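You operate a simulated robot arm through the tools that you are given. There is no shell and no other tool. Be economical: measure what you need, move in short steps, check, and stop when the job is done.

You are at the controls of a simulated two-armed robot. One attempt, no reset.

Task
Carry the grey radio to the white table, switch it on, tune to 2 and set volume max.
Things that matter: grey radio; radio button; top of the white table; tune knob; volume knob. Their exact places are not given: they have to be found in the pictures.

The check looks at the end state, three seconds after you hand in, the way a careful person would. Anything else that was tipped, shoved, dropped, spilled or broken makes it a failure.

Robot
Two 7-joint arms with two-finger parallel grippers on one trunk, on a base that drives. Base frame: it is fixed to the floor where the robot stands at the start and does not move with it; the origin is under the middle of the robot, x ahead of it, y to its left, z up; the surface under the hand at the start is at about z = 750. Units: mm, rad, N and s.
The left shoulder is at the start at [50, 177, 1054], the right one opposite. With the tool pointing down near the work surface each hand reaches from about 220 to 700 mm from the robot's upright axis, wherever it stands, measured 20 degrees to its own side. Places, roughly: radio button [400, 0, 800]; top of the white table [600, 1400, 800]; tune knob [400, 100, 800]; volume knob [400, 0, 800]. Payload 3.43 kg a hand.
The tool frame of a hand sits at the grasp point between the pads (the TCP): z along the fingers, y along the line on which they close. The tips reach 34 mm beyond it. The gripper opens to 128 mm. The fingers are 24 mm wide and 12 mm thick; the gripper's body (48 by 130 mm) begins 96 mm behind the TCP.
Orientation is told as [roll, pitch, yaw] about the base's x, y, z axes, in that order, counted from this pose: with the fingers straight down and closing along the base's y, the tool's x points along the base's -x, its y along +y and its z along -z.

Tools
- The arms move only by the tool jog_arm. It takes "left_motion", "right_motion" or both (then of equal length, played together; a hand with none holds still); each is a list that holds one entry, the list of rows, each a list of 7 numbers: the turn, a rotation vector about the tool's x, y, z in rad, then the shift along the tool's x, y, z in mm, then the finger opening in mm, from 0 to 128. In form: [[[rx, ry, rz, tx, ty, tz, claw], ...]]. A call has 1 to 10 rows; each row is the pose to reach, as a shift and turn from the pose commanded when the call began, along the tool's axes at that moment. A row lasts 0.2 s, in which the tool goes at most 50 mm and 0.15 rad; a call with a longer step from one row to the next is refused whole, and so is a gripper value outside its range. Where a pose cannot be reached the arm comes as near as it can. A force on the tool above 40 N (or 10 N above the force at the start of the call, whichever is more), or a blocked arm, ends the call early, and 0.2 s more pass. Each finger travels about 108 mm/s and halts on what it meets, pressing with about 21 N; the grip force reading is that of the motor and also rises with nothing between the fingers. The clock runs only during rows and for 0.2 s after the last one: add rows that repeat a pose to give the fingers time. It gives the time, the measured TCP pose, the force on the tool (base axes), the opening and the grip force at its end, in the units of the frame above (readings bear some noise), with the torque about the TCP (base axes, N m) and any sound that the robot's microphone picked up.
- Cameras (640 x 400 px; columns grow to the right, rows downward): "scene" is now at [155.6, 1.5, 1212.1]; the picture's right is [0.02, -1.00, 0.00], its down [-0.61, -0.01, -0.79] and it looks along [0.79, 0.02, -0.61] (base axes); focal length 246 px, centre (320, 200). "left" rides on the left gripper at [76, 11, -160] in its tool frame; the picture's right is [-0.15, 0.99, 0.00], its down [-0.88, -0.13, -0.46] and it looks along [-0.45, -0.07, 0.89] (tool axes); focal length 234 px, centre (320, 200). "right" rides on the right gripper at [76, -11, -160] in its tool frame; the picture's right is [0.15, 0.99, 0.00], its down [-0.88, 0.13, -0.46] and it looks along [-0.45, 0.07, 0.89] (tool axes); focal length 234 px, centre (320, 200).
- capture(camera): a new picture of that camera. The clock stands still meanwhile.
- move_column(by): slides the trunk up (or, below 0, down) by that many mm; the arms and the scene camera ride with it, the base frame stays. It gives what a move gives, with no picture.
- steer(legs): drives the robot by 1 to 6 legs, each [ahead, turn to the left] in mm and rad, along the robot's own axes; the way and the turn of a leg run together, so that a leg with both is an arc; at most 1500 mm and 3.142 rad a leg. The arms and the cameras ride along, it lands a little off, and it stops where it bumps. It gives what a move gives.
- turn_head(pan, tilt): turns the head with the scene camera to pan (to the left, within 1.396 rad either way) and tilt (down, from -0.506 to 1.204), counted from straight ahead of the robot. It gives what a move gives.
- pixel_to_xyz(camera, pixels): for up to 12 pixels [column, row] of the newest picture of that camera ("zoom" is the newest enlarged one), the place [x, y, z] in the base frame of the surface seen there, good to about 3 mm. The clock stands still meanwhile.
- close_up(camera, box): a new picture of the part [left, top, right, bottom] of that camera's present view, enlarged. The clock stands still meanwhile.
- job_done(): hands the job in; it is judged then, once.

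Work in short steps. Measure before you move; look again where a grasp or a placing could have gone wrong, and mend it. You have 80 turns and 70 pictures in all, those below and enlarged ones among them. Open the grippers and draw the arms clear of the work before you hand the job in, unless the task says otherwise; then end with one line.

The tools are called after ">>>" as name(argument=value, ...) on one line, values as JSON. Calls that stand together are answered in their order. jog_arm: Moves the arms, as the interface text tells. Its arguments: {"type":"object","properties":{"left_motion":{"type":"array","items":{"type":"array","items":{"type":"array","items":{"type":"number"}}}},"right_motion":{"type":"array","items":{"type":"array","items":{"type":"array","items":{"type":"number"}}}}},"required":[]} The other tools are called the same way: move_column (by) slides the trunk up or down; steer (legs) drives the base; turn_head (pan, tilt) turns the head that bears the scene camera; capture (camera) takes a picture; pixel_to_xyz (camera, pixels) gives the place of the surface under pixels of a picture; close_up (camera, box) takes an enlarged picture of a part of a camera's view; job_done () hands the job in.

At the start:

```text
time: 0.0
left_tool_pos: [429.8, 251.1, 1072.3]
left_orientation: [-0.001, 0.0, 0.002]
left_contact_force: [0.0, 0.1, 0.6]
left_torque: [0.0, 0.08, 0.01]
left_width: 127.9
left_grasp_force: 0.1
right_tool_pos: [481.2, -173.0, 1073.2]
right_orientation: [0.0, 0.0, -0.001]
right_contact_force: [-0.8, 0.0, 0.0]
right_torque: [0.0, 0.03, 0.04]
right_width: 128.2
right_grasp_force: 0.0
trunk travel left (down, up): [-225.0, 176.0]
robot x, y, heading: [-1.6, 1.3, -0.005]
head pan, tilt: [0.023, 0.66]
```

scene: 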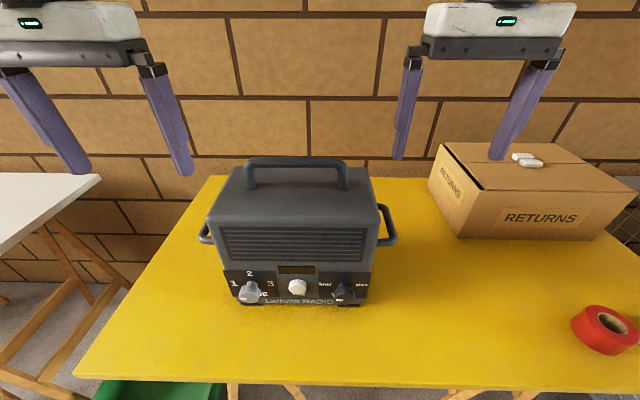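
right: 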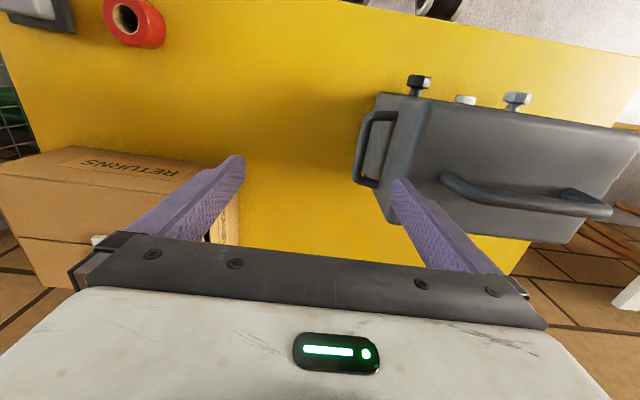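
left: 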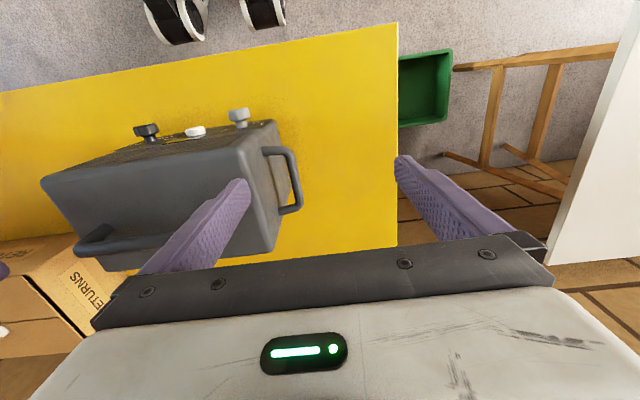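

The radio stands on the yellow table at about (295,230) with its panel facing me. I zoom in on the panel to measure the knobs and handle.

>>> close_up(camera="scene", box=[190, 140, 410, 320])

>>> pixel_to_xyz(camera="scene", pixels=[[250, 165], [295, 162], [342, 168], [246, 186], [347, 186], [205, 235], [392, 235], [250, 290], [297, 287], [345, 292], [230, 225], [370, 225]])

>>> turn_head(pan=1.2, tilt=0.5)

>>> capture(camera="scene")

```text
2.22 times, centred on (300, 230) of scene
```

zoom: 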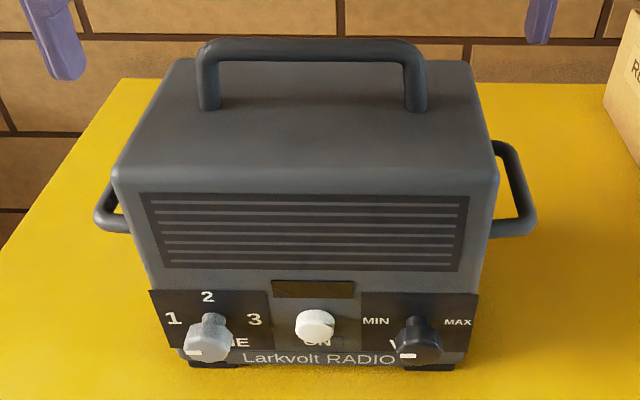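

```text
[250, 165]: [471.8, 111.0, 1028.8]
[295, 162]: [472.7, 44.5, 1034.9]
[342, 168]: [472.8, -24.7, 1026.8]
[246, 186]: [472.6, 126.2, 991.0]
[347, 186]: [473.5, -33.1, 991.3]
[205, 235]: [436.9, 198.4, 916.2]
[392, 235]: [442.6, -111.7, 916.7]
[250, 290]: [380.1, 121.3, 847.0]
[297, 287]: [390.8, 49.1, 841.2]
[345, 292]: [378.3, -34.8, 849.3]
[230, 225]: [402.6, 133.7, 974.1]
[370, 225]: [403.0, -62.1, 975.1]
```

```text
time: 1.4
left_tool_pos: [430.2, 251.6, 1072.4]
left_orientation: [0.001, 0.001, 0.003]
left_contact_force: [-0.2, -0.8, 1.0]
left_torque: [0.0, 0.02, -0.01]
left_width: 128.1
left_grasp_force: 0.0
right_tool_pos: [481.0, -172.4, 1073.0]
right_orientation: [-0.002, 0.0, -0.001]
right_contact_force: [-0.5, -0.3, -0.1]
right_torque: [0.01, 0.01, 0.01]
right_width: 128.3
right_grasp_force: 0.2
trunk travel left (down, up): [-225.0, 176.0]
robot x, y, heading: [-1.2, 2.1, -0.0]
head pan, tilt: [1.201, 0.499]
```

```text
65 pictures are left
```

scene: 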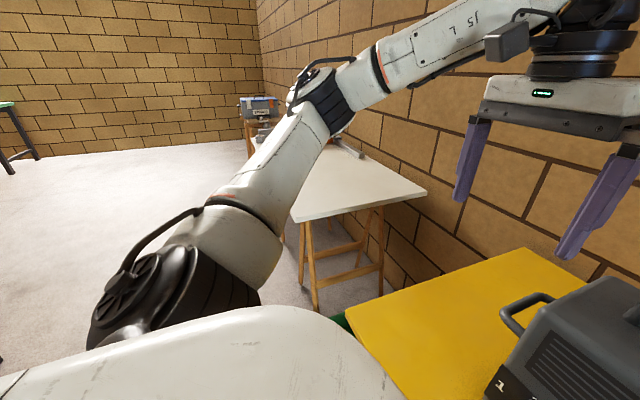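

The white table is at (360,185), with something on it near (350,150). I measure its top and the items.

>>> pixel_to_xyz(camera="scene", pixels=[[425, 191], [300, 219], [355, 185], [350, 150], [375, 160], [310, 185], [258, 105], [330, 200], [345, 320], [520, 255], [375, 290], [262, 125]])

>>> close_up(camera="scene", box=[230, 80, 450, 230])

```text
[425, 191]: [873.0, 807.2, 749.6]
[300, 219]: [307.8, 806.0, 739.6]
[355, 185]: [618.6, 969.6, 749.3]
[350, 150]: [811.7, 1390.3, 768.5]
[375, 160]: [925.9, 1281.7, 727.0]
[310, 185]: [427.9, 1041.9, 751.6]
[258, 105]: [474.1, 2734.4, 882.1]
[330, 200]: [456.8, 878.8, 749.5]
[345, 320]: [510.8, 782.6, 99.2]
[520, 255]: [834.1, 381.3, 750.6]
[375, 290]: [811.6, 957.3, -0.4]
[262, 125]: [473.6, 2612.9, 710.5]
```

```text
2.67 times, centred on (340, 155) of scene
```

zoom: 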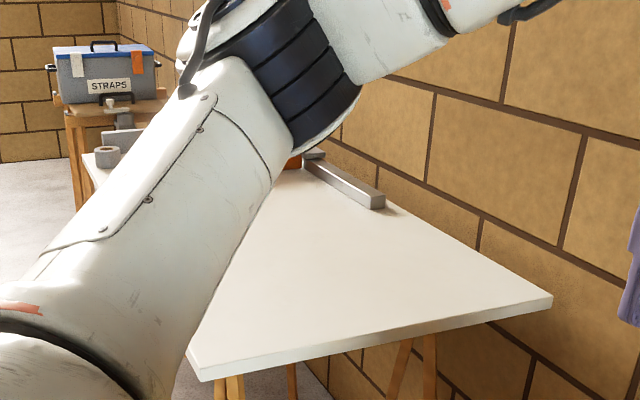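

The white table top is at z≈750, free for y 810–1280. I plan to lift the radio by both side handles using the trunk; I measure those handles in the hand pictures.

>>> close_up(camera="left", box=[220, 100, 340, 250])

>>> close_up(camera="right", box=[320, 70, 440, 220])

>>> pixel_to_xyz(camera="left", pixels=[[267, 151], [281, 151], [291, 170], [294, 190], [297, 205], [290, 211], [275, 170], [278, 200], [260, 150], [280, 212]])

>>> pixel_to_xyz(camera="right", pixels=[[367, 116], [385, 116], [362, 135], [359, 160], [357, 178], [370, 185], [378, 150], [372, 170]])

```text
2.67 times, centred on (280, 175) of left
```

zoom: 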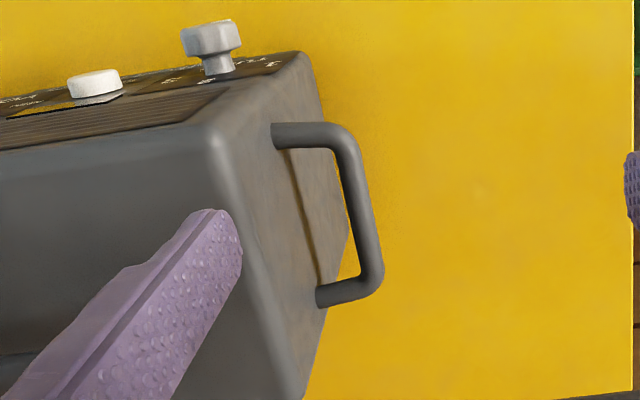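

```text
2.67 times, centred on (380, 145) of right
```

zoom: 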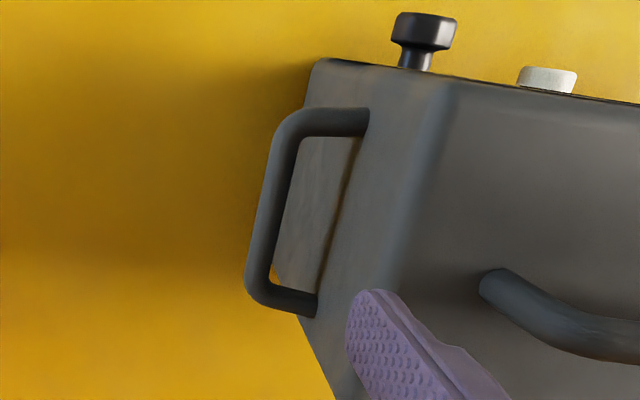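

```text
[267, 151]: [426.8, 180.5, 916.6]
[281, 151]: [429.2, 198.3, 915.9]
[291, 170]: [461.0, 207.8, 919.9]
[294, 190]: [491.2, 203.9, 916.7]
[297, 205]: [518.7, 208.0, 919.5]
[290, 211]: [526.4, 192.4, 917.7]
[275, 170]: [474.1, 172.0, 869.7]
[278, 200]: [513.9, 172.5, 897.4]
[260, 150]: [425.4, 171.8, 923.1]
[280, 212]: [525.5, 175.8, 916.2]
```

```text
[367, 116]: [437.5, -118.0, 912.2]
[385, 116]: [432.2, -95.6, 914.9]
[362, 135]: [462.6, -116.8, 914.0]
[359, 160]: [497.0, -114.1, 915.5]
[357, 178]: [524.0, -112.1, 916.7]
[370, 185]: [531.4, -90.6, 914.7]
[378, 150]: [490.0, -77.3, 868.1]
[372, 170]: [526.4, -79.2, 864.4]
```

The bars run along x at about x 425–530, at y≈206 and y≈−114, z≈911, with about 25 mm gap to the body. I narrow both grippers to 28 mm and hover above the bars.

>>> jog_arm(left_motion=[[[0, 0, 0, 0, 0, 0, 60], [0, 0, 0, 0, 0, 0, 28], [0, 0, 0, 0, 0, 0, 28], [0, 0, 0, -23, -23, 0, 28], [0, 0, 0, -47, -45.6, 0, 28], [0, 0, 0, -47, -45.6, 35, 28], [0, 0, 0, -47, -45.6, 70, 28], [0, 0, 0, -47, -45.6, 102, 28], [0, 0, 0, -47, -45.6, 102, 28]]], right_motion=[[[0, 0, 0, 0, 0, 0, 60], [0, 0, 0, 0, 0, 0, 28], [0, 0, 0, 0, 0, 0, 28], [0, 0, 0, 2, 29, 0, 28], [0, 0, 0, 4, 58.5, 0, 28], [0, 0, 0, 4, 58.5, 35, 28], [0, 0, 0, 4, 58.5, 70, 28], [0, 0, 0, 4, 58.5, 103, 28], [0, 0, 0, 4, 58.5, 103, 28]]])

>>> turn_head(pan=0.0, tilt=0.66)

>>> capture(camera="left")

>>> capture(camera="right")

>>> capture(camera="scene")

```text
time: 3.4
left_tool_pos: [475.8, 206.0, 970.0]
left_orientation: [-0.002, 0.0, 0.002]
left_contact_force: [-0.1, 0.4, -0.3]
left_torque: [-0.01, 0.02, -0.03]
left_width: 28.3
left_grasp_force: 0.1
right_tool_pos: [478.6, -114.0, 969.1]
right_orientation: [-0.001, 0.001, 0.0]
right_contact_force: [0.4, 0.7, 0.1]
right_torque: [-0.02, 0.01, 0.02]
right_width: 27.8
right_grasp_force: 0.1
trunk travel left (down, up): [-225.0, 176.0]
robot x, y, heading: [-0.0, 2.6, -0.001]
head pan, tilt: [1.201, 0.499]
```

```text
time: 4.8
left_tool_pos: [475.6, 205.6, 970.5]
left_orientation: [-0.001, 0.001, 0.002]
left_contact_force: [-0.2, 1.0, -0.9]
left_torque: [0.01, 0.0, 0.01]
left_width: 28.0
left_grasp_force: 0.1
right_tool_pos: [477.7, -113.9, 970.5]
right_orientation: [0.0, 0.001, 0.001]
right_contact_force: [-0.4, 0.0, -0.2]
right_torque: [-0.02, 0.01, 0.0]
right_width: 28.0
right_grasp_force: 0.1
trunk travel left (down, up): [-225.0, 176.0]
robot x, y, heading: [-2.0, -1.8, 0.001]
head pan, tilt: [0.0, 0.66]
```

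```text
61 pictures are left
```

left: 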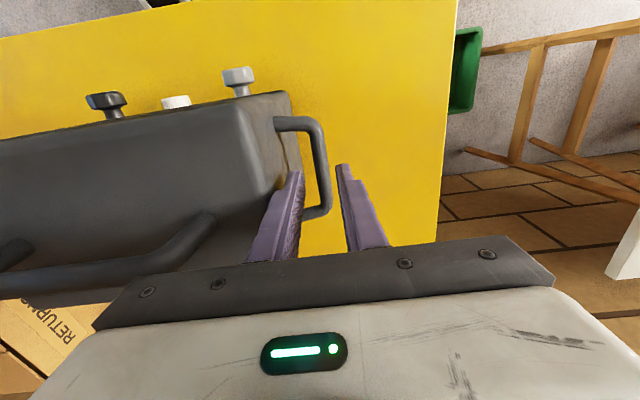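

```text
60 pictures are left
```

right: 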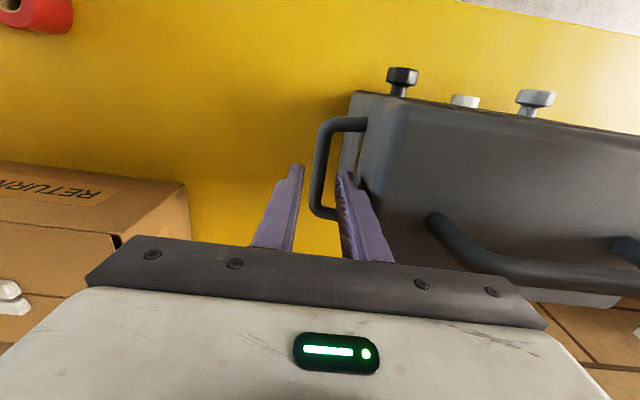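

```text
59 pictures are left
```

scene: 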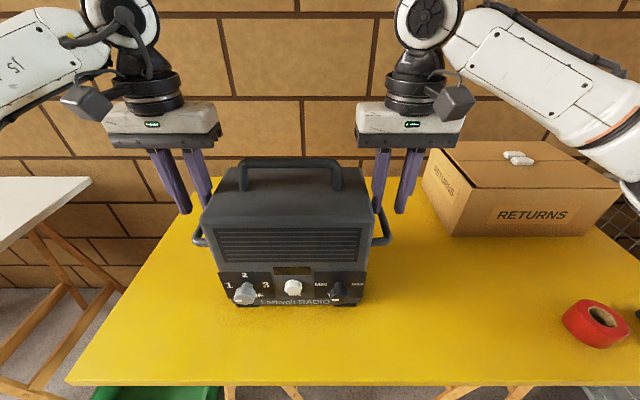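

Both fingertip pairs hover near the bars. I check bar and fingertip y in both hand pictures before descending.

>>> pixel_to_xyz(camera="left", pixels=[[315, 140], [319, 140], [323, 140], [319, 160], [323, 160], [327, 160], [298, 173], [341, 167], [275, 165], [285, 155]])

>>> pixel_to_xyz(camera="right", pixels=[[318, 140], [322, 140], [326, 140], [314, 170], [317, 170], [320, 170], [341, 174], [297, 167], [355, 150], [350, 160]])

>>> close_up(camera="scene", box=[140, 130, 440, 270])

```text
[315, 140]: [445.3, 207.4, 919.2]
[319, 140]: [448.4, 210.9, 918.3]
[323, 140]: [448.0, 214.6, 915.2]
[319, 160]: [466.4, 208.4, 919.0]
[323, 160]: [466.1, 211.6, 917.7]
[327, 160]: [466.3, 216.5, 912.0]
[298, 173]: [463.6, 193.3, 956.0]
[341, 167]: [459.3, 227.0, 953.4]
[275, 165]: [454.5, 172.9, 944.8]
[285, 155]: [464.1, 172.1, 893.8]
```

```text
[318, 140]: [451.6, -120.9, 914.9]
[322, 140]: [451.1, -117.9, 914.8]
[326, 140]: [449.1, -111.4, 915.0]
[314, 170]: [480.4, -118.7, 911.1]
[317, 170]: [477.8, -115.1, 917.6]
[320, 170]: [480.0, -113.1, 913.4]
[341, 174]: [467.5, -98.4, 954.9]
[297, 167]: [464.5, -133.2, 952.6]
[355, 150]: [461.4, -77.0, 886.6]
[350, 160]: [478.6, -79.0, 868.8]
```

```text
2.13 times, centred on (290, 200) of scene
```

zoom: 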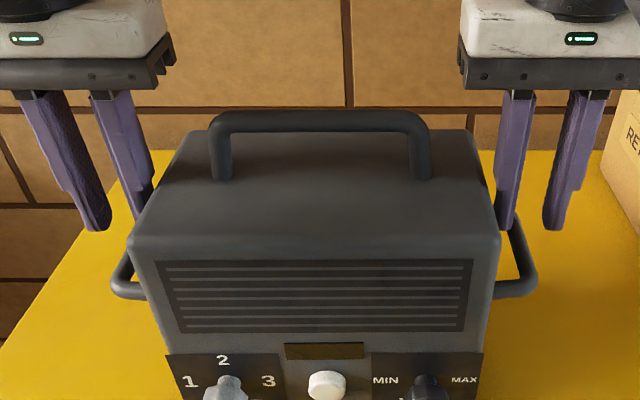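

Bar centres refine to y≈210 and y≈−117, bodies at 172 and −78, so the inner fingers clear. I shift slightly outward, descend to z 925 and close.

>>> jog_arm(left_motion=[[[0, 0, 0, 0, 3.5, 0, 31], [0, 0, 0, 0, 3.5, 15, 31], [0, 0, 0, 0, 3.5, 30, 31], [0, 0, 0, 0, 3.5, 45, 31], [0, 0, 0, 0, 3.5, 45, 31]]], right_motion=[[[0, 0, 0, 0, -2.5, 0, 31], [0, 0, 0, 0, -2.5, 15, 31], [0, 0, 0, 0, -2.5, 30, 31], [0, 0, 0, 0, -2.5, 45, 31], [0, 0, 0, 0, -2.5, 45, 31]]])

>>> capture(camera="left")

>>> capture(camera="right")

```text
time: 6.0
left_tool_pos: [476.8, 209.8, 926.2]
left_orientation: [0.0, 0.002, 0.001]
left_contact_force: [0.0, -0.2, 0.1]
left_torque: [0.01, 0.0, 0.01]
left_width: 30.8
left_grasp_force: 0.0
right_tool_pos: [477.1, -116.0, 924.0]
right_orientation: [0.001, 0.0, 0.0]
right_contact_force: [-0.9, 0.6, -0.1]
right_torque: [0.02, 0.0, 0.04]
right_width: 31.0
right_grasp_force: 0.0
trunk travel left (down, up): [-225.0, 176.0]
robot x, y, heading: [-2.9, 1.4, -0.0]
head pan, tilt: [0.0, 0.66]
```

```text
57 pictures are left
```

left: 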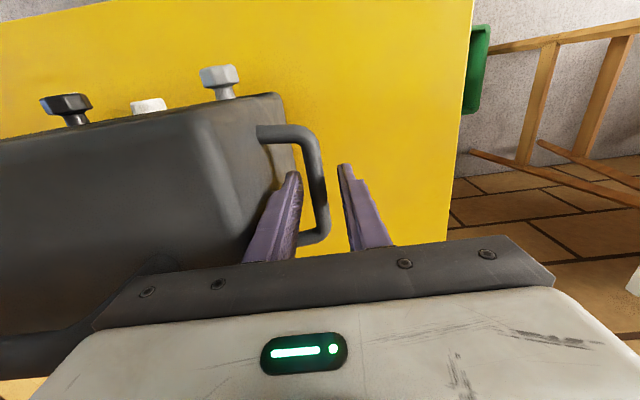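

```text
56 pictures are left
```

right: 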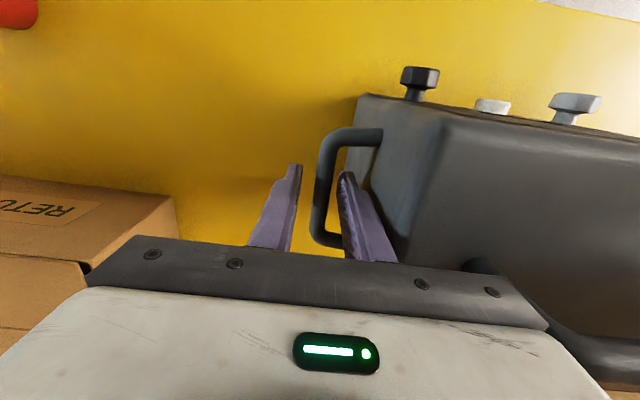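

Both bars sit between the fingers with no contact force. I close both grippers and then test a small trunk lift.

>>> jog_arm(left_motion=[[[0, 0, 0, 0, 0, 0, 20], [0, 0, 0, 0, 0, 0, 0], [0, 0, 0, 0, 0, 0, 0], [0, 0, 0, 0, 0, 0, 0]]], right_motion=[[[0, 0, 0, 0, 0, 0, 20], [0, 0, 0, 0, 0, 0, 0], [0, 0, 0, 0, 0, 0, 0], [0, 0, 0, 0, 0, 0, 0]]])

>>> move_column(by=15)

>>> capture(camera="scene")

```text
time: 7.0
left_tool_pos: [476.4, 208.4, 925.7]
left_orientation: [-0.007, 0.0, -0.003]
left_contact_force: [-1.3, -25.9, 0.1]
left_torque: [-0.33, 0.17, -0.38]
left_width: 13.9
left_grasp_force: 20.7
right_tool_pos: [477.2, -113.0, 923.6]
right_orientation: [0.006, -0.001, 0.003]
right_contact_force: [0.6, 25.5, 1.1]
right_torque: [0.33, 0.2, 0.56]
right_width: 14.1
right_grasp_force: 20.8
trunk travel left (down, up): [-225.0, 176.0]
robot x, y, heading: [0.6, -0.1, 0.001]
head pan, tilt: [0.0, 0.66]
```

```text
time: 7.6
left_tool_pos: [476.9, 207.4, 939.9]
left_orientation: [-0.008, 0.001, -0.001]
left_contact_force: [0.5, -26.9, -7.1]
left_torque: [-0.37, -0.03, -0.36]
left_width: 13.8
left_grasp_force: 21.1
right_tool_pos: [478.2, -113.7, 939.9]
right_orientation: [0.009, 0.001, 0.005]
right_contact_force: [0.4, 26.7, -7.3]
right_torque: [0.4, 0.01, 0.55]
right_width: 14.3
right_grasp_force: 20.8
trunk travel left (down, up): [-240.0, 161.0]
robot x, y, heading: [-1.1, 3.8, 0.001]
head pan, tilt: [0.0, 0.66]
```

```text
55 pictures are left
```

scene: 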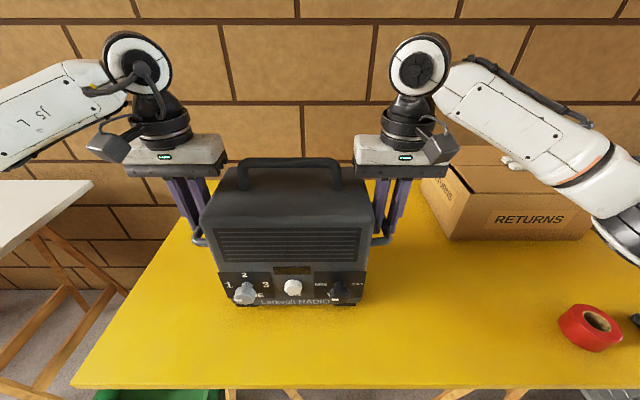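

The hands carry about 14.4 N in total (radio ≈1.5 kg) but pull outward at 26 N each. I relax that and raise the trunk further.

>>> jog_arm(left_motion=[[[0, 0, 0, 0, -2, 0, 0], [0, 0, 0, 0, -2, 0, 0]]], right_motion=[[[0, 0, 0, 0, 2, 0, 0], [0, 0, 0, 0, 2, 0, 0]]])

>>> move_column(by=65)

>>> capture(camera="scene")

>>> pixel_to_xyz(camera="scene", pixels=[[295, 160], [230, 225], [370, 225], [100, 380], [590, 380]])

```text
time: 8.2
left_tool_pos: [476.6, 207.9, 940.3]
left_orientation: [-0.003, 0.0, 0.003]
left_contact_force: [-0.5, -18.4, -6.3]
left_torque: [-0.32, -0.04, -0.44]
left_width: 13.8
left_grasp_force: 21.0
right_tool_pos: [478.3, -113.0, 939.1]
right_orientation: [0.003, 0.0, -0.001]
right_contact_force: [-0.8, 18.6, -7.6]
right_torque: [0.24, 0.04, 0.49]
right_width: 14.4
right_grasp_force: 20.7
trunk travel left (down, up): [-240.0, 161.0]
robot x, y, heading: [2.5, -1.4, -0.0]
head pan, tilt: [0.0, 0.66]
```

```text
time: 9.2
left_tool_pos: [478.1, 207.0, 1004.7]
left_orientation: [-0.002, -0.001, 0.003]
left_contact_force: [0.2, -16.6, -6.4]
left_torque: [-0.26, 0.05, -0.44]
left_width: 13.8
left_grasp_force: 21.3
right_tool_pos: [478.2, -113.5, 1003.4]
right_orientation: [0.004, 0.0, -0.001]
right_contact_force: [-0.4, 16.6, -7.2]
right_torque: [0.26, -0.03, 0.5]
right_width: 14.2
right_grasp_force: 21.1
trunk travel left (down, up): [-305.0, 96.0]
robot x, y, heading: [0.1, 1.4, 0.002]
head pan, tilt: [0.0, 0.66]
```

```text
54 pictures are left
```

scene: 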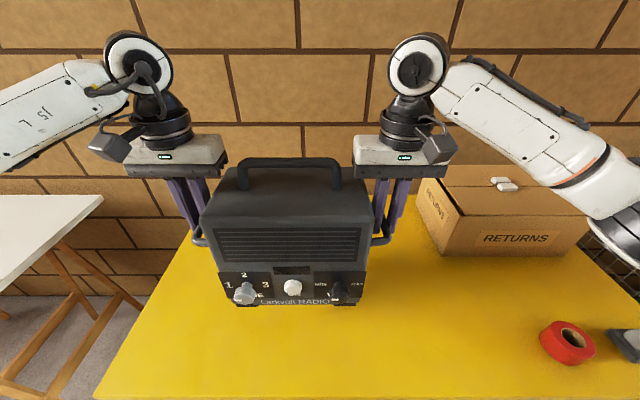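

```text
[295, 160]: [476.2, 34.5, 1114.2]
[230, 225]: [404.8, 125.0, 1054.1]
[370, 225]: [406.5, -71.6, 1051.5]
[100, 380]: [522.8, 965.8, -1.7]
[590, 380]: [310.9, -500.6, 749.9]
```

The radio is clear of the table (handle top at z≈1114). Before driving I look to both sides for obstacles.

>>> turn_head(pan=-1.396, tilt=0.5)

>>> capture(camera="scene")

>>> turn_head(pan=1.396, tilt=0.5)

>>> capture(camera="scene")

```text
time: 10.8
left_tool_pos: [477.5, 206.4, 1005.6]
left_orientation: [-0.003, 0.0, 0.002]
left_contact_force: [0.0, -16.2, -7.6]
left_torque: [-0.25, 0.0, -0.45]
left_width: 13.8
left_grasp_force: 20.9
right_tool_pos: [478.4, -113.7, 1003.1]
right_orientation: [0.004, -0.001, 0.0]
right_contact_force: [0.1, 15.8, -8.1]
right_torque: [0.27, 0.04, 0.51]
right_width: 14.3
right_grasp_force: 20.8
trunk travel left (down, up): [-305.0, 96.0]
robot x, y, heading: [0.3, 0.9, 0.001]
head pan, tilt: [-1.396, 0.499]
```

```text
53 pictures are left
```

scene: 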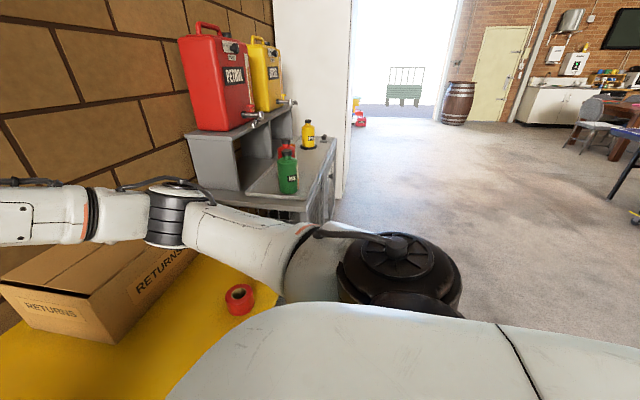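

```text
time: 13.2
left_tool_pos: [477.6, 208.6, 1006.6]
left_orientation: [0.0, 0.0, 0.001]
left_contact_force: [0.0, -16.6, -6.6]
left_torque: [-0.26, 0.0, -0.41]
left_width: 13.9
left_grasp_force: 20.6
right_tool_pos: [477.9, -114.4, 1003.0]
right_orientation: [0.004, 0.001, 0.0]
right_contact_force: [-0.9, 16.8, -7.4]
right_torque: [0.27, 0.06, 0.51]
right_width: 14.2
right_grasp_force: 20.5
trunk travel left (down, up): [-305.0, 96.0]
robot x, y, heading: [-2.5, 0.4, 0.0]
head pan, tilt: [1.396, 0.499]
```

```text
52 pictures are left
```

scene: 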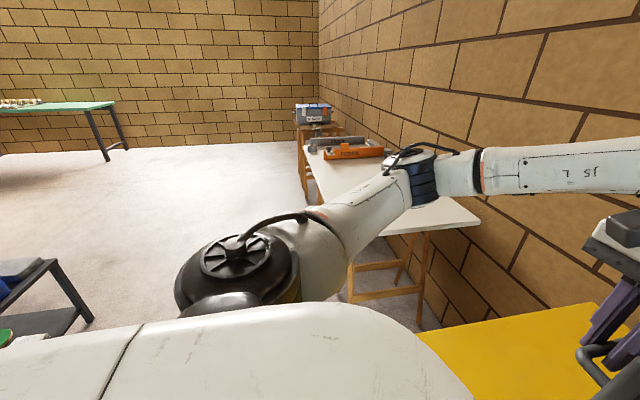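

There is a low shelf at (40,300) to the left rear. I measure it and the items on the white table.

>>> pixel_to_xyz(camera="scene", pixels=[[50, 262], [90, 320], [75, 315], [20, 335], [10, 270], [200, 180], [350, 155], [385, 152], [320, 148], [450, 225], [330, 180], [312, 150]])

```text
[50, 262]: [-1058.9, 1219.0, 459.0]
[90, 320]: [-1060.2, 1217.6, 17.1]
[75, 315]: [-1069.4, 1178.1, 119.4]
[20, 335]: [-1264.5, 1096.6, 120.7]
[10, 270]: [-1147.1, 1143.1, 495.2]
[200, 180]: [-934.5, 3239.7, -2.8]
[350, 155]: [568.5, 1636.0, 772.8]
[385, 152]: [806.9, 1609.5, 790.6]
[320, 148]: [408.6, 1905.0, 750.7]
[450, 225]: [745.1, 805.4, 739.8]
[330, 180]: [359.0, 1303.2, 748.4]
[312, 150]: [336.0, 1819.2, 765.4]
```

The route at x≈−300 is clear. I back off 300 mm, turn left, and drive along to y≈1010.

>>> steer(legs=[[-300, 0], [0, 1.571], [1010, 0]])

>>> turn_head(pan=0, tilt=0.66)

>>> capture(camera="scene")

```text
time: 23.9
left_tool_pos: [-512.0, 1480.5, 1006.7]
left_orientation: [-0.002, 0.001, 1.575]
left_contact_force: [15.7, 0.2, -7.4]
left_torque: [-0.02, -0.23, -0.5]
left_width: 13.8
left_grasp_force: 20.9
right_tool_pos: [-191.4, 1482.8, 1003.3]
right_orientation: [0.003, 0.0, 1.574]
right_contact_force: [-16.9, -0.1, -6.6]
right_torque: [-0.04, 0.26, 0.52]
right_width: 14.1
right_grasp_force: 21.1
trunk travel left (down, up): [-305.0, 96.0]
robot x, y, heading: [-299.5, 1002.5, 1.576]
head pan, tilt: [1.396, 0.499]
```

```text
time: 25.4
left_tool_pos: [-512.1, 1481.0, 1005.0]
left_orientation: [-0.003, 0.0, 1.575]
left_contact_force: [1.3, -0.2, -8.0]
left_torque: [-0.06, 0.03, -0.47]
left_width: 14.0
left_grasp_force: 20.8
right_tool_pos: [-192.0, 1483.0, 1003.8]
right_orientation: [0.002, 0.0, 1.576]
right_contact_force: [-0.2, 0.2, -7.8]
right_torque: [0.05, 0.04, 0.51]
right_width: 14.0
right_grasp_force: 20.7
trunk travel left (down, up): [-305.0, 96.0]
robot x, y, heading: [-301.8, 1004.3, 1.568]
head pan, tilt: [0.0, 0.66]
```

```text
51 pictures are left
```

scene: 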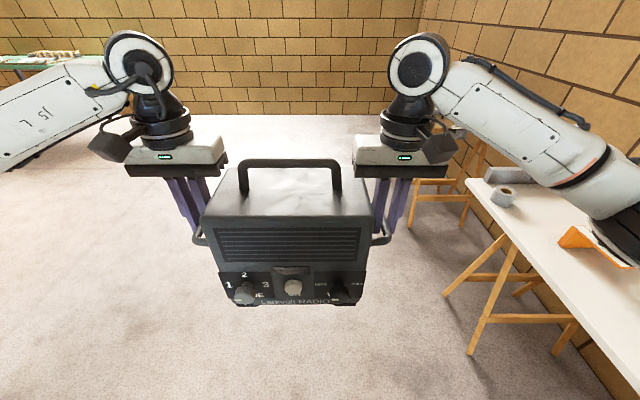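

The radio is still held level. I turn right to face the white table and look before driving in.

>>> steer(legs=[[0, -1.571], [150, 0]])

>>> capture(camera="scene")

```text
time: 30.7
left_tool_pos: [326.2, 1203.4, 1005.8]
left_orientation: [-0.002, 0.003, -0.011]
left_contact_force: [0.5, -0.4, -8.5]
left_torque: [-0.04, 0.04, -0.47]
left_width: 13.7
left_grasp_force: 20.7
right_tool_pos: [322.6, 883.8, 1003.2]
right_orientation: [0.002, 0.002, -0.011]
right_contact_force: [0.6, 1.8, -6.6]
right_torque: [0.0, 0.02, 0.52]
right_width: 14.1
right_grasp_force: 21.3
trunk travel left (down, up): [-305.0, 96.0]
robot x, y, heading: [-155.8, 1001.7, -0.011]
head pan, tilt: [0.0, 0.66]
```

```text
50 pictures are left
```

scene: 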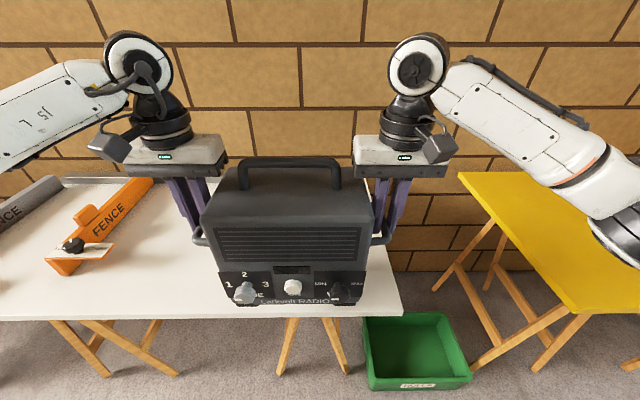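

The approach is square. I check heights of the orange FENCE tool and the left forearm, since the trunk will drop about 80 mm.

>>> pixel_to_xyz(camera="scene", pixels=[[75, 243], [65, 265], [90, 215], [140, 185], [112, 250], [10, 170], [60, 135], [398, 310], [20, 190], [180, 250], [620, 235]])

```text
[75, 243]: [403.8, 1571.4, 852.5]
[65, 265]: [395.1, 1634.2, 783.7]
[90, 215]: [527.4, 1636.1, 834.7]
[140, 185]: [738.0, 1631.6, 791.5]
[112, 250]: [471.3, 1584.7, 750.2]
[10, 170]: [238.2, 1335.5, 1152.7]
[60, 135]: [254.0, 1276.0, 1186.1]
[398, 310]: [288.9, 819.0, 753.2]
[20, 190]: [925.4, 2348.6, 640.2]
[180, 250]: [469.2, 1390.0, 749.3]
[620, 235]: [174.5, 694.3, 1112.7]
```

Everything clears: the tool lies at y>1540 below z 855 and the forearm is above 1100. I drive in 165 mm and lower most of the way.

>>> steer(legs=[[165, 0.011]])

>>> move_column(by=-72)

>>> move_column(by=-8)

>>> capture(camera="scene")

```text
time: 32.1
left_tool_pos: [487.9, 1209.2, 1006.6]
left_orientation: [-0.002, 0.001, 0.0]
left_contact_force: [0.7, 1.0, -8.8]
left_torque: [-0.02, 0.07, -0.5]
left_width: 13.8
left_grasp_force: 20.6
right_tool_pos: [488.3, 886.7, 1003.4]
right_orientation: [0.003, 0.001, 0.002]
right_contact_force: [-0.2, 0.2, -7.7]
right_torque: [-0.01, -0.04, 0.5]
right_width: 14.5
right_grasp_force: 20.9
trunk travel left (down, up): [-305.0, 96.0]
robot x, y, heading: [11.5, 1004.2, 0.002]
head pan, tilt: [0.0, 0.66]
```

```text
time: 33.2
left_tool_pos: [486.6, 1208.3, 933.1]
left_orientation: [-0.003, 0.001, 0.0]
left_contact_force: [-0.7, 1.3, -6.5]
left_torque: [0.02, 0.04, -0.44]
left_width: 13.9
left_grasp_force: 21.1
right_tool_pos: [487.3, 887.5, 932.4]
right_orientation: [0.002, 0.0, 0.001]
right_contact_force: [0.2, -1.0, -7.2]
right_torque: [-0.02, 0.01, 0.52]
right_width: 14.0
right_grasp_force: 21.3
trunk travel left (down, up): [-233.0, 168.0]
robot x, y, heading: [5.8, 1003.7, -0.003]
head pan, tilt: [0.0, 0.66]
```

```text
time: 33.8
left_tool_pos: [485.7, 1207.5, 926.7]
left_orientation: [0.0, 0.0, 0.0]
left_contact_force: [-0.5, 2.0, -3.6]
left_torque: [0.0, -0.23, -0.47]
left_width: 13.8
left_grasp_force: 20.6
right_tool_pos: [487.4, 888.6, 925.2]
right_orientation: [0.003, -0.002, 0.002]
right_contact_force: [-1.3, -1.0, -1.3]
right_torque: [0.0, -0.2, 0.54]
right_width: 14.0
right_grasp_force: 21.2
trunk travel left (down, up): [-225.0, 176.0]
robot x, y, heading: [8.9, 1000.1, -0.004]
head pan, tilt: [0.0, 0.66]
```

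```text
49 pictures are left
```

scene: 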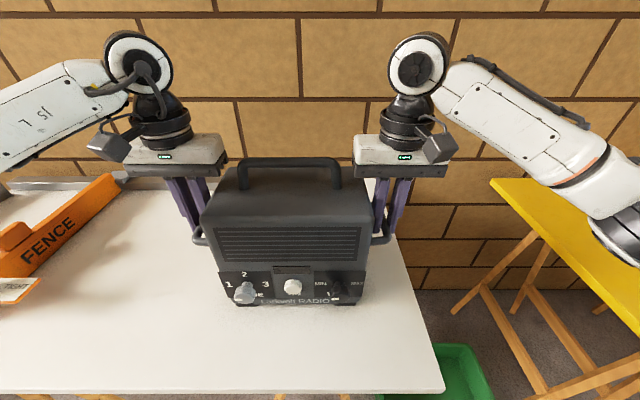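

The radio has touched down. I lower 2 mm more to seat it and zoom in on the knobs.

>>> move_column(by=-2)

>>> close_up(camera="scene", box=[210, 260, 380, 320])

>>> pixel_to_xyz(camera="scene", pixels=[[242, 293], [293, 286], [337, 292], [228, 276], [365, 276], [228, 300], [365, 302], [225, 238], [370, 238], [244, 285], [295, 160]])

```text
time: 34.3
left_tool_pos: [486.0, 1208.5, 926.9]
left_orientation: [-0.003, -0.006, 0.0]
left_contact_force: [3.3, 3.4, 11.8]
left_torque: [0.13, 0.52, -0.49]
left_width: 13.7
left_grasp_force: 21.0
right_tool_pos: [487.1, 888.2, 925.1]
right_orientation: [0.006, -0.005, 0.0]
right_contact_force: [3.4, -0.4, 15.0]
right_torque: [-0.07, 0.42, 0.55]
right_width: 14.4
right_grasp_force: 20.8
trunk travel left (down, up): [-223.0, 178.0]
robot x, y, heading: [7.2, 1003.6, -0.005]
head pan, tilt: [0.0, 0.66]
```

```text
3.76 times, centred on (295, 290) of scene
```

zoom: 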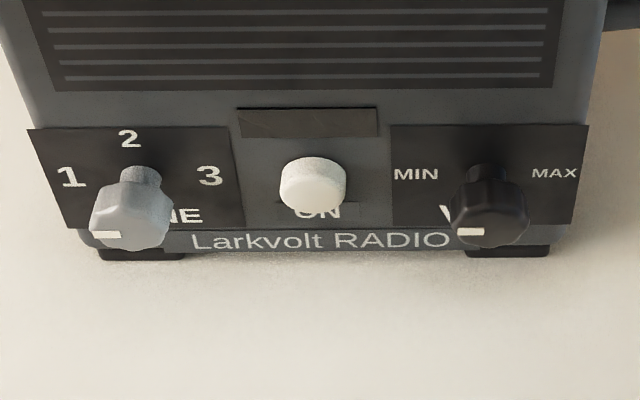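

```text
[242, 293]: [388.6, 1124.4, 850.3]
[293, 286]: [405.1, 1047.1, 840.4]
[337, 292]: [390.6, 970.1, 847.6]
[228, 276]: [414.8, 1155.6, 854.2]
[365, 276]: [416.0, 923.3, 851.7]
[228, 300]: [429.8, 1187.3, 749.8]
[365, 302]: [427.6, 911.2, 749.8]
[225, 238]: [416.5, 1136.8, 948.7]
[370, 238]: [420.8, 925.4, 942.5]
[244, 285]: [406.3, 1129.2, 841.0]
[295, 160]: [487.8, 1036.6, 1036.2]
```

The radio is seated; panel is at x≈415, knobs stick out to x≈388, both pointers point left (1 and MIN). I unload the push, open the grippers, rise straight out of the handles and move outward.

>>> move_column(by=2)

>>> jog_arm(left_motion=[[[0, 0, 0, 0, 0, 0, 31], [0, 0, 0, 0, 0, 0, 31], [0, 0, 0, 0, 0, 0, 31], [0, 0, 0, 0, 0, -20, 31], [0, 0, 0, 0, 0, -50, 31], [0, 0, 0, 0, 0, -90, 31], [0, 0, 0, 0, 40, -130, 31], [0, 0, 0, 0, 80, -140, 31]]], right_motion=[[[0, 0, 0, 0, 0, 0, 31], [0, 0, 0, 0, 0, 0, 31], [0, 0, 0, 0, 0, 0, 31], [0, 0, 0, 0, 0, -20, 31], [0, 0, 0, 0, 0, -50, 31], [0, 0, 0, 0, 0, -90, 31], [0, 0, 0, 0, -40, -130, 31], [0, 0, 0, 0, -80, -140, 31]]])

>>> capture(camera="scene")

```text
time: 34.8
left_tool_pos: [485.6, 1207.5, 926.5]
left_orientation: [-0.003, -0.002, 0.0]
left_contact_force: [3.5, 2.0, 5.6]
left_torque: [-0.01, -0.61, -0.46]
left_width: 14.0
left_grasp_force: 21.2
right_tool_pos: [487.4, 887.5, 924.6]
right_orientation: [0.004, -0.004, 0.001]
right_contact_force: [4.7, -0.2, 10.5]
right_torque: [0.07, -0.58, 0.5]
right_width: 14.2
right_grasp_force: 21.0
trunk travel left (down, up): [-225.0, 176.0]
robot x, y, heading: [7.8, 1001.3, -0.0]
head pan, tilt: [0.0, 0.66]
```

```text
refused: row 7 steps farther than a row can; nothing moved
```

```text
47 pictures are left
```

scene: 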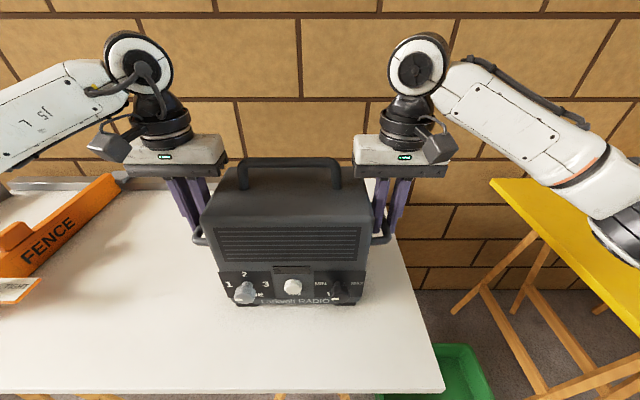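

The call was refused because one diagonal step was too long; I repeat it with shorter steps.

>>> jog_arm(left_motion=[[[0, 0, 0, 0, 0, 0, 31], [0, 0, 0, 0, 0, 0, 31], [0, 0, 0, 0, 0, 0, 31], [0, 0, 0, 0, 0, -20, 31], [0, 0, 0, 0, 0, -50, 31], [0, 0, 0, 0, 0, -90, 31], [0, 0, 0, 0, 0, -130, 31], [0, 0, 0, 0, 40, -130, 31], [0, 0, 0, 0, 80, -130, 31]]], right_motion=[[[0, 0, 0, 0, 0, 0, 31], [0, 0, 0, 0, 0, 0, 31], [0, 0, 0, 0, 0, 0, 31], [0, 0, 0, 0, 0, -20, 31], [0, 0, 0, 0, 0, -50, 31], [0, 0, 0, 0, 0, -90, 31], [0, 0, 0, 0, 0, -130, 31], [0, 0, 0, 0, -40, -130, 31], [0, 0, 0, 0, -80, -130, 31]]])

>>> steer(legs=[[-220, 0]])

>>> capture(camera="scene")

```text
time: 36.8
left_tool_pos: [485.5, 1288.5, 1055.7]
left_orientation: [-0.001, -0.002, 0.001]
left_contact_force: [-0.5, 0.7, 0.1]
left_torque: [0.01, -0.02, 0.02]
left_width: 31.2
left_grasp_force: 0.0
right_tool_pos: [485.8, 806.9, 1056.3]
right_orientation: [0.003, -0.002, 0.001]
right_contact_force: [0.7, 0.1, 0.0]
right_torque: [-0.03, 0.02, 0.0]
right_width: 31.2
right_grasp_force: 0.1
trunk travel left (down, up): [-225.0, 176.0]
robot x, y, heading: [9.1, 997.9, -0.0]
head pan, tilt: [0.0, 0.66]
```

```text
time: 38.5
left_tool_pos: [268.2, 1287.7, 1056.1]
left_orientation: [-0.002, 0.0, 0.0]
left_contact_force: [0.2, 0.4, 0.3]
left_torque: [0.0, 0.0, -0.01]
left_width: 30.7
left_grasp_force: 0.0
right_tool_pos: [267.7, 806.0, 1055.2]
right_orientation: [0.002, -0.003, -0.001]
right_contact_force: [-0.3, -0.1, -0.3]
right_torque: [0.02, -0.03, 0.05]
right_width: 31.2
right_grasp_force: 0.0
trunk travel left (down, up): [-225.0, 176.0]
robot x, y, heading: [-212.8, 1003.8, 0.0]
head pan, tilt: [0.0, 0.66]
```

```text
46 pictures are left
```

scene: 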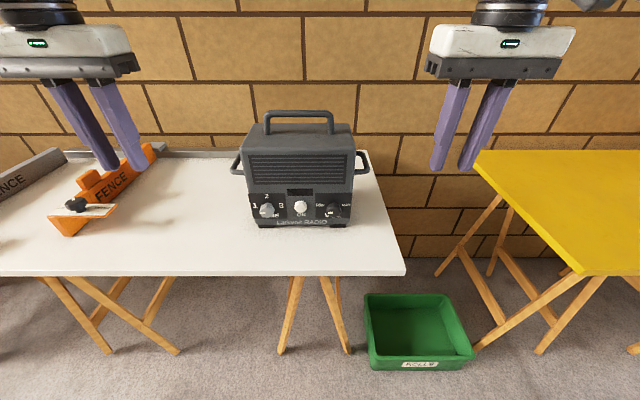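

Both hands are free and the radio stands well on the table. I measure the knobs from here and start pitching the right hand to point forward.

>>> close_up(camera="scene", box=[240, 180, 360, 240])

>>> pixel_to_xyz(camera="scene", pixels=[[266, 209], [266, 206], [266, 213], [301, 206], [301, 210], [334, 210], [334, 206], [334, 214], [290, 195], [318, 195], [405, 268]])

>>> jog_arm(right_motion=[[[0, -0.145, 0, 0, 0, 0, 60], [0, -0.29, 0, 0, 0, 0, 60], [0, -0.435, 0, 0, 0, 0, 60], [0, -0.58, 0, 0, 0, 0, 60], [0, -0.725, 0, 0, 0, 0, 60], [0, -0.87, 0, 0, 0, 0, 60], [0, -1.015, 0, 0, 0, 0, 60], [0, -1.16, 0, 0, 0, 0, 60], [0, -1.305, 0, 0, 0, 0, 60], [0, -1.45, 0, 0, 0, 0, 60]]])

>>> capture(camera="scene")

```text
5.33 times, centred on (300, 210) of scene
```

zoom: 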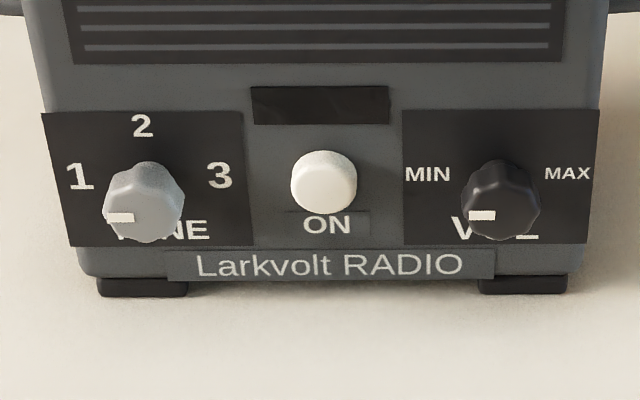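

```text
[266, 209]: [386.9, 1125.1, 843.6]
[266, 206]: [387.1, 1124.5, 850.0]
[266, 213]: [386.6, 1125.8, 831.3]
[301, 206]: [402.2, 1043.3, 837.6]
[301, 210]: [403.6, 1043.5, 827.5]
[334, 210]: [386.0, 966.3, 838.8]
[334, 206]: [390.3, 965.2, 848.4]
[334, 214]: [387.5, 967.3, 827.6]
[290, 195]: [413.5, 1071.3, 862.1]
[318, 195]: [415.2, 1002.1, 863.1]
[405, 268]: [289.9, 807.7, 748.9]
```

```text
time: 40.7
left_tool_pos: [269.2, 1289.1, 1056.0]
left_orientation: [-0.001, -0.001, -0.001]
left_contact_force: [0.2, -0.1, -0.3]
left_torque: [0.01, 0.04, -0.01]
left_width: 31.0
left_grasp_force: 0.0
right_tool_pos: [294.5, 814.9, 1059.0]
right_orientation: [0.029, -1.451, -0.028]
right_contact_force: [0.1, -0.7, 0.5]
right_torque: [-0.06, 0.01, 0.0]
right_width: 59.8
right_grasp_force: 0.1
right hand out of reach, approached as far as the arm can: row 9, 10
trunk travel left (down, up): [-225.0, 176.0]
robot x, y, heading: [-205.7, 1001.1, -0.001]
head pan, tilt: [0.0, 0.66]
```

```text
44 pictures are left
```

scene: 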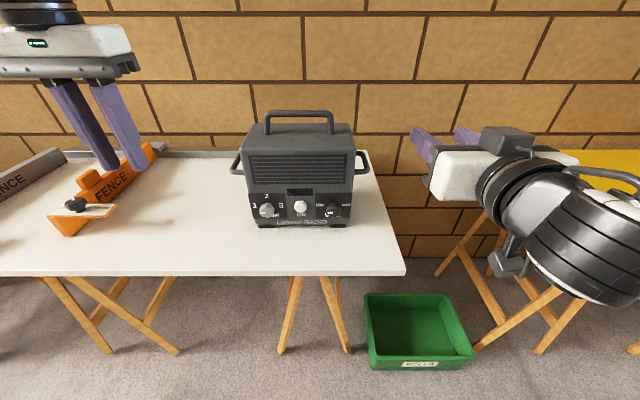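

The right hand can point forward. I finish the pitch and bring it in front of the volume knob (≈[387, 966, 835]), stopping about 40 mm short.

>>> jog_arm(right_motion=[[[0, -0.02, 0, 26, 20, 8, 60], [0, -0.04, 0, 52, 40, 17, 60], [0, -0.06, 0, 78, 60, 25, 60], [0, -0.08, 0, 104, 80, 34, 60], [0, -0.1, 0, 130, 100, 42, 60], [0, -0.121, 0, 156, 120, 50, 60], [0, -0.121, 0, 182, 140, 59, 60], [0, -0.121, 0, 208, 160, 67, 60], [0, -0.121, 0, 208, 160, 67, 60]]])

>>> capture(camera="scene")

>>> capture(camera="right")

```text
time: 42.7
left_tool_pos: [268.5, 1288.4, 1055.6]
left_orientation: [-0.002, -0.001, 0.0]
left_contact_force: [-0.3, -0.2, -0.5]
left_torque: [-0.03, -0.02, 0.01]
left_width: 30.9
left_grasp_force: 0.1
right_tool_pos: [336.1, 975.0, 843.5]
right_orientation: [1.877, -1.567, -1.875]
right_contact_force: [0.0, -0.4, -0.6]
right_torque: [-0.01, -0.01, -0.03]
right_width: 60.0
right_grasp_force: 0.0
trunk travel left (down, up): [-225.0, 176.0]
robot x, y, heading: [-206.8, 1004.6, 0.003]
head pan, tilt: [0.0, 0.66]
```

```text
43 pictures are left
```

scene: 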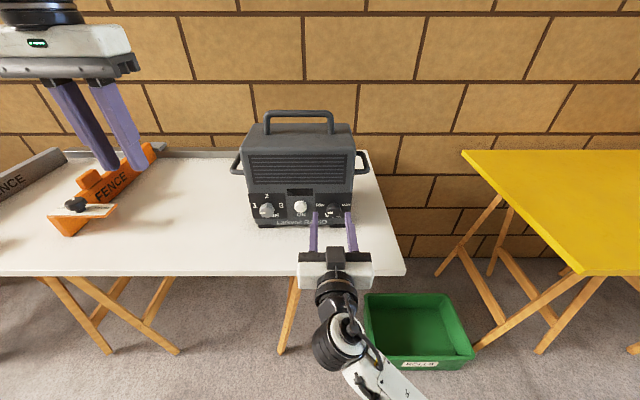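

```text
42 pictures are left
```

right: 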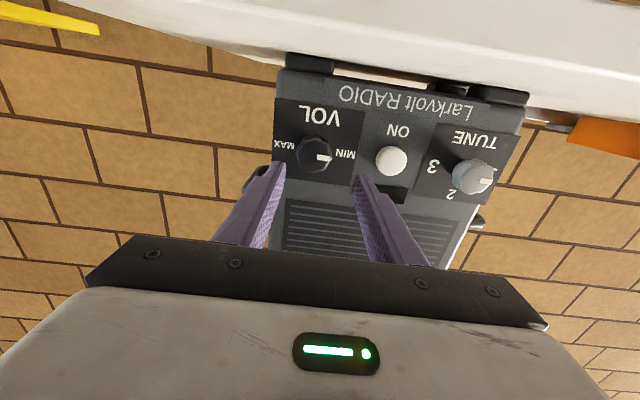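

The hand view shows the panel clearly; both knob pointers point to MIN and 1. I measure knob faces and rims.

>>> close_up(camera="right", box=[260, 80, 520, 230])

>>> pixel_to_xyz(camera="right", pixels=[[298, 153], [314, 152], [328, 152], [314, 137], [314, 168], [392, 161], [392, 150], [392, 172], [473, 178], [457, 176], [474, 162], [474, 192]])

```text
2.46 times, centred on (390, 155) of right
```

zoom: 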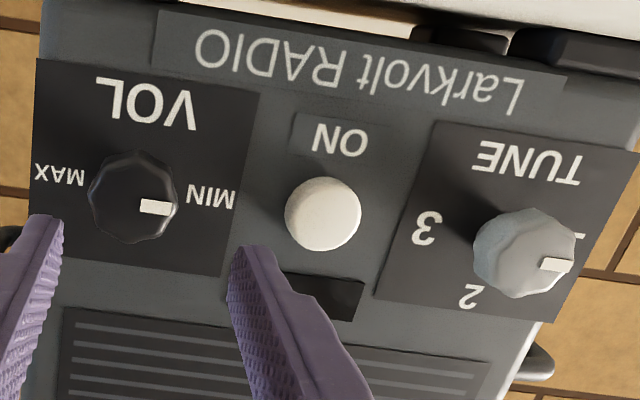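

```text
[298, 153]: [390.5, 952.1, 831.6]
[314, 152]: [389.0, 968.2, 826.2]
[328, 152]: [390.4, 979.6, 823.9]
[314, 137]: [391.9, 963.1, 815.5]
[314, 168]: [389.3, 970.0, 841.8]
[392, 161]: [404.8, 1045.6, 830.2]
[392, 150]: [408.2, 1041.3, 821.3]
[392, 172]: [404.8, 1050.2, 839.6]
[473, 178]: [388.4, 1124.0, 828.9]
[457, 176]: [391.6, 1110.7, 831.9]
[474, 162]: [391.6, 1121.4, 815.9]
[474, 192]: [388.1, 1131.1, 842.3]
```

Volume knob centre is ≈[390, 966, 829], about 33 mm wide; button ≈[405, 1045, 830], tune ≈[389, 1123, 829]. I pre-rotate the right hand −0.7 rad about its axis, centre on the volume knob and advance with open fingers.

>>> jog_arm(right_motion=[[[0, 0, -0.14, 3, -2, 0, 56], [0, 0, -0.28, 6, -4, 0, 56], [0, 0, -0.42, 9, -6, 0, 56], [0, 0, -0.56, 12, -8, 0, 56], [0, 0, -0.7, 14.5, -9, 0, 56], [0, 0, -0.7, 14.5, -9, 12, 56], [0, 0, -0.7, 14.5, -9, 24, 56], [0, 0, -0.7, 14.5, -9, 34, 56], [0, 0, -0.7, 14.5, -9, 34, 56]]])

>>> capture(camera="right")

>>> close_up(camera="scene", box=[230, 170, 390, 270])

```text
time: 44.7
left_tool_pos: [268.1, 1289.7, 1055.3]
left_orientation: [-0.003, 0.0, -0.001]
left_contact_force: [-0.1, 0.8, -0.3]
left_torque: [-0.02, 0.01, -0.01]
left_width: 31.4
left_grasp_force: 0.1
right_tool_pos: [368.8, 965.4, 830.7]
right_orientation: [-1.573, -0.874, 1.573]
right_contact_force: [-0.6, 0.1, -0.5]
right_torque: [-0.02, -0.02, 0.03]
right_width: 56.3
right_grasp_force: 0.2
trunk travel left (down, up): [-225.0, 176.0]
robot x, y, heading: [-210.1, 1001.0, -0.001]
head pan, tilt: [0.0, 0.66]
```

```text
40 pictures are left
```

right: 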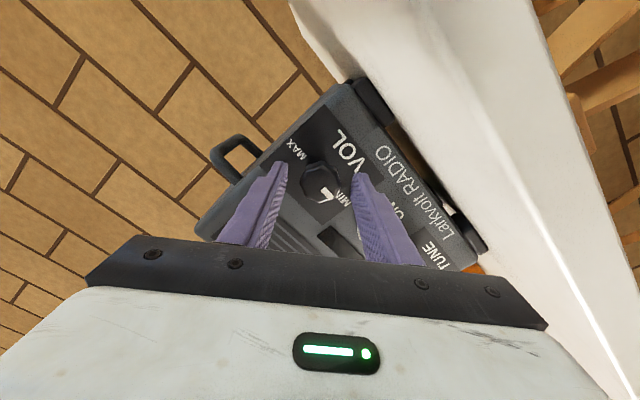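

```text
4.00 times, centred on (310, 220) of scene
```

zoom: 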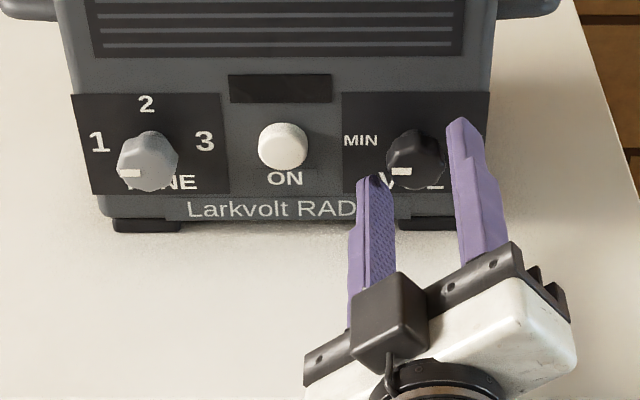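

The volume knob sits centred between the fingers. I close on it and read forces before turning.

>>> jog_arm(right_motion=[[[0, 0, 0, 0, 0, 1, 40], [0, 0, 0, 0, 0, 1, 20], [0, 0, 0, 0, 0, 1, 20], [0, 0, 0, 0, 0, 1, 20]]])

>>> close_up(camera="scene", box=[230, 170, 390, 270])

```text
time: 45.7
left_tool_pos: [268.9, 1289.3, 1056.2]
left_orientation: [-0.002, 0.001, 0.0]
left_contact_force: [0.5, 0.2, 0.8]
left_torque: [-0.01, 0.01, 0.01]
left_width: 31.0
left_grasp_force: 0.1
right_tool_pos: [369.3, 966.5, 831.7]
right_orientation: [-1.573, -0.874, 1.573]
right_contact_force: [-1.6, 1.2, 0.1]
right_torque: [0.01, 0.01, 0.18]
right_width: 33.2
right_grasp_force: 20.9
trunk travel left (down, up): [-225.0, 176.0]
robot x, y, heading: [-209.6, 999.0, 0.004]
head pan, tilt: [0.0, 0.66]
```

```text
4.00 times, centred on (310, 220) of scene
```

zoom: 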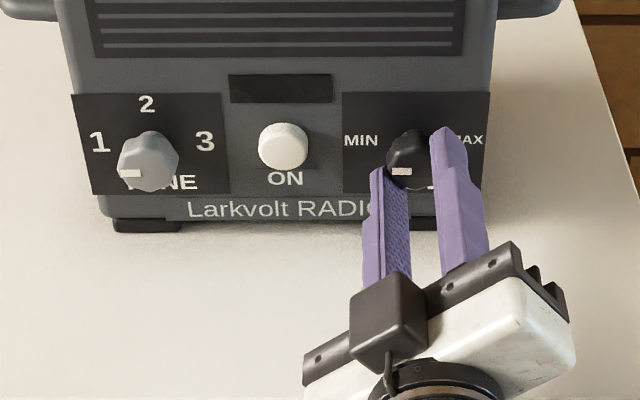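

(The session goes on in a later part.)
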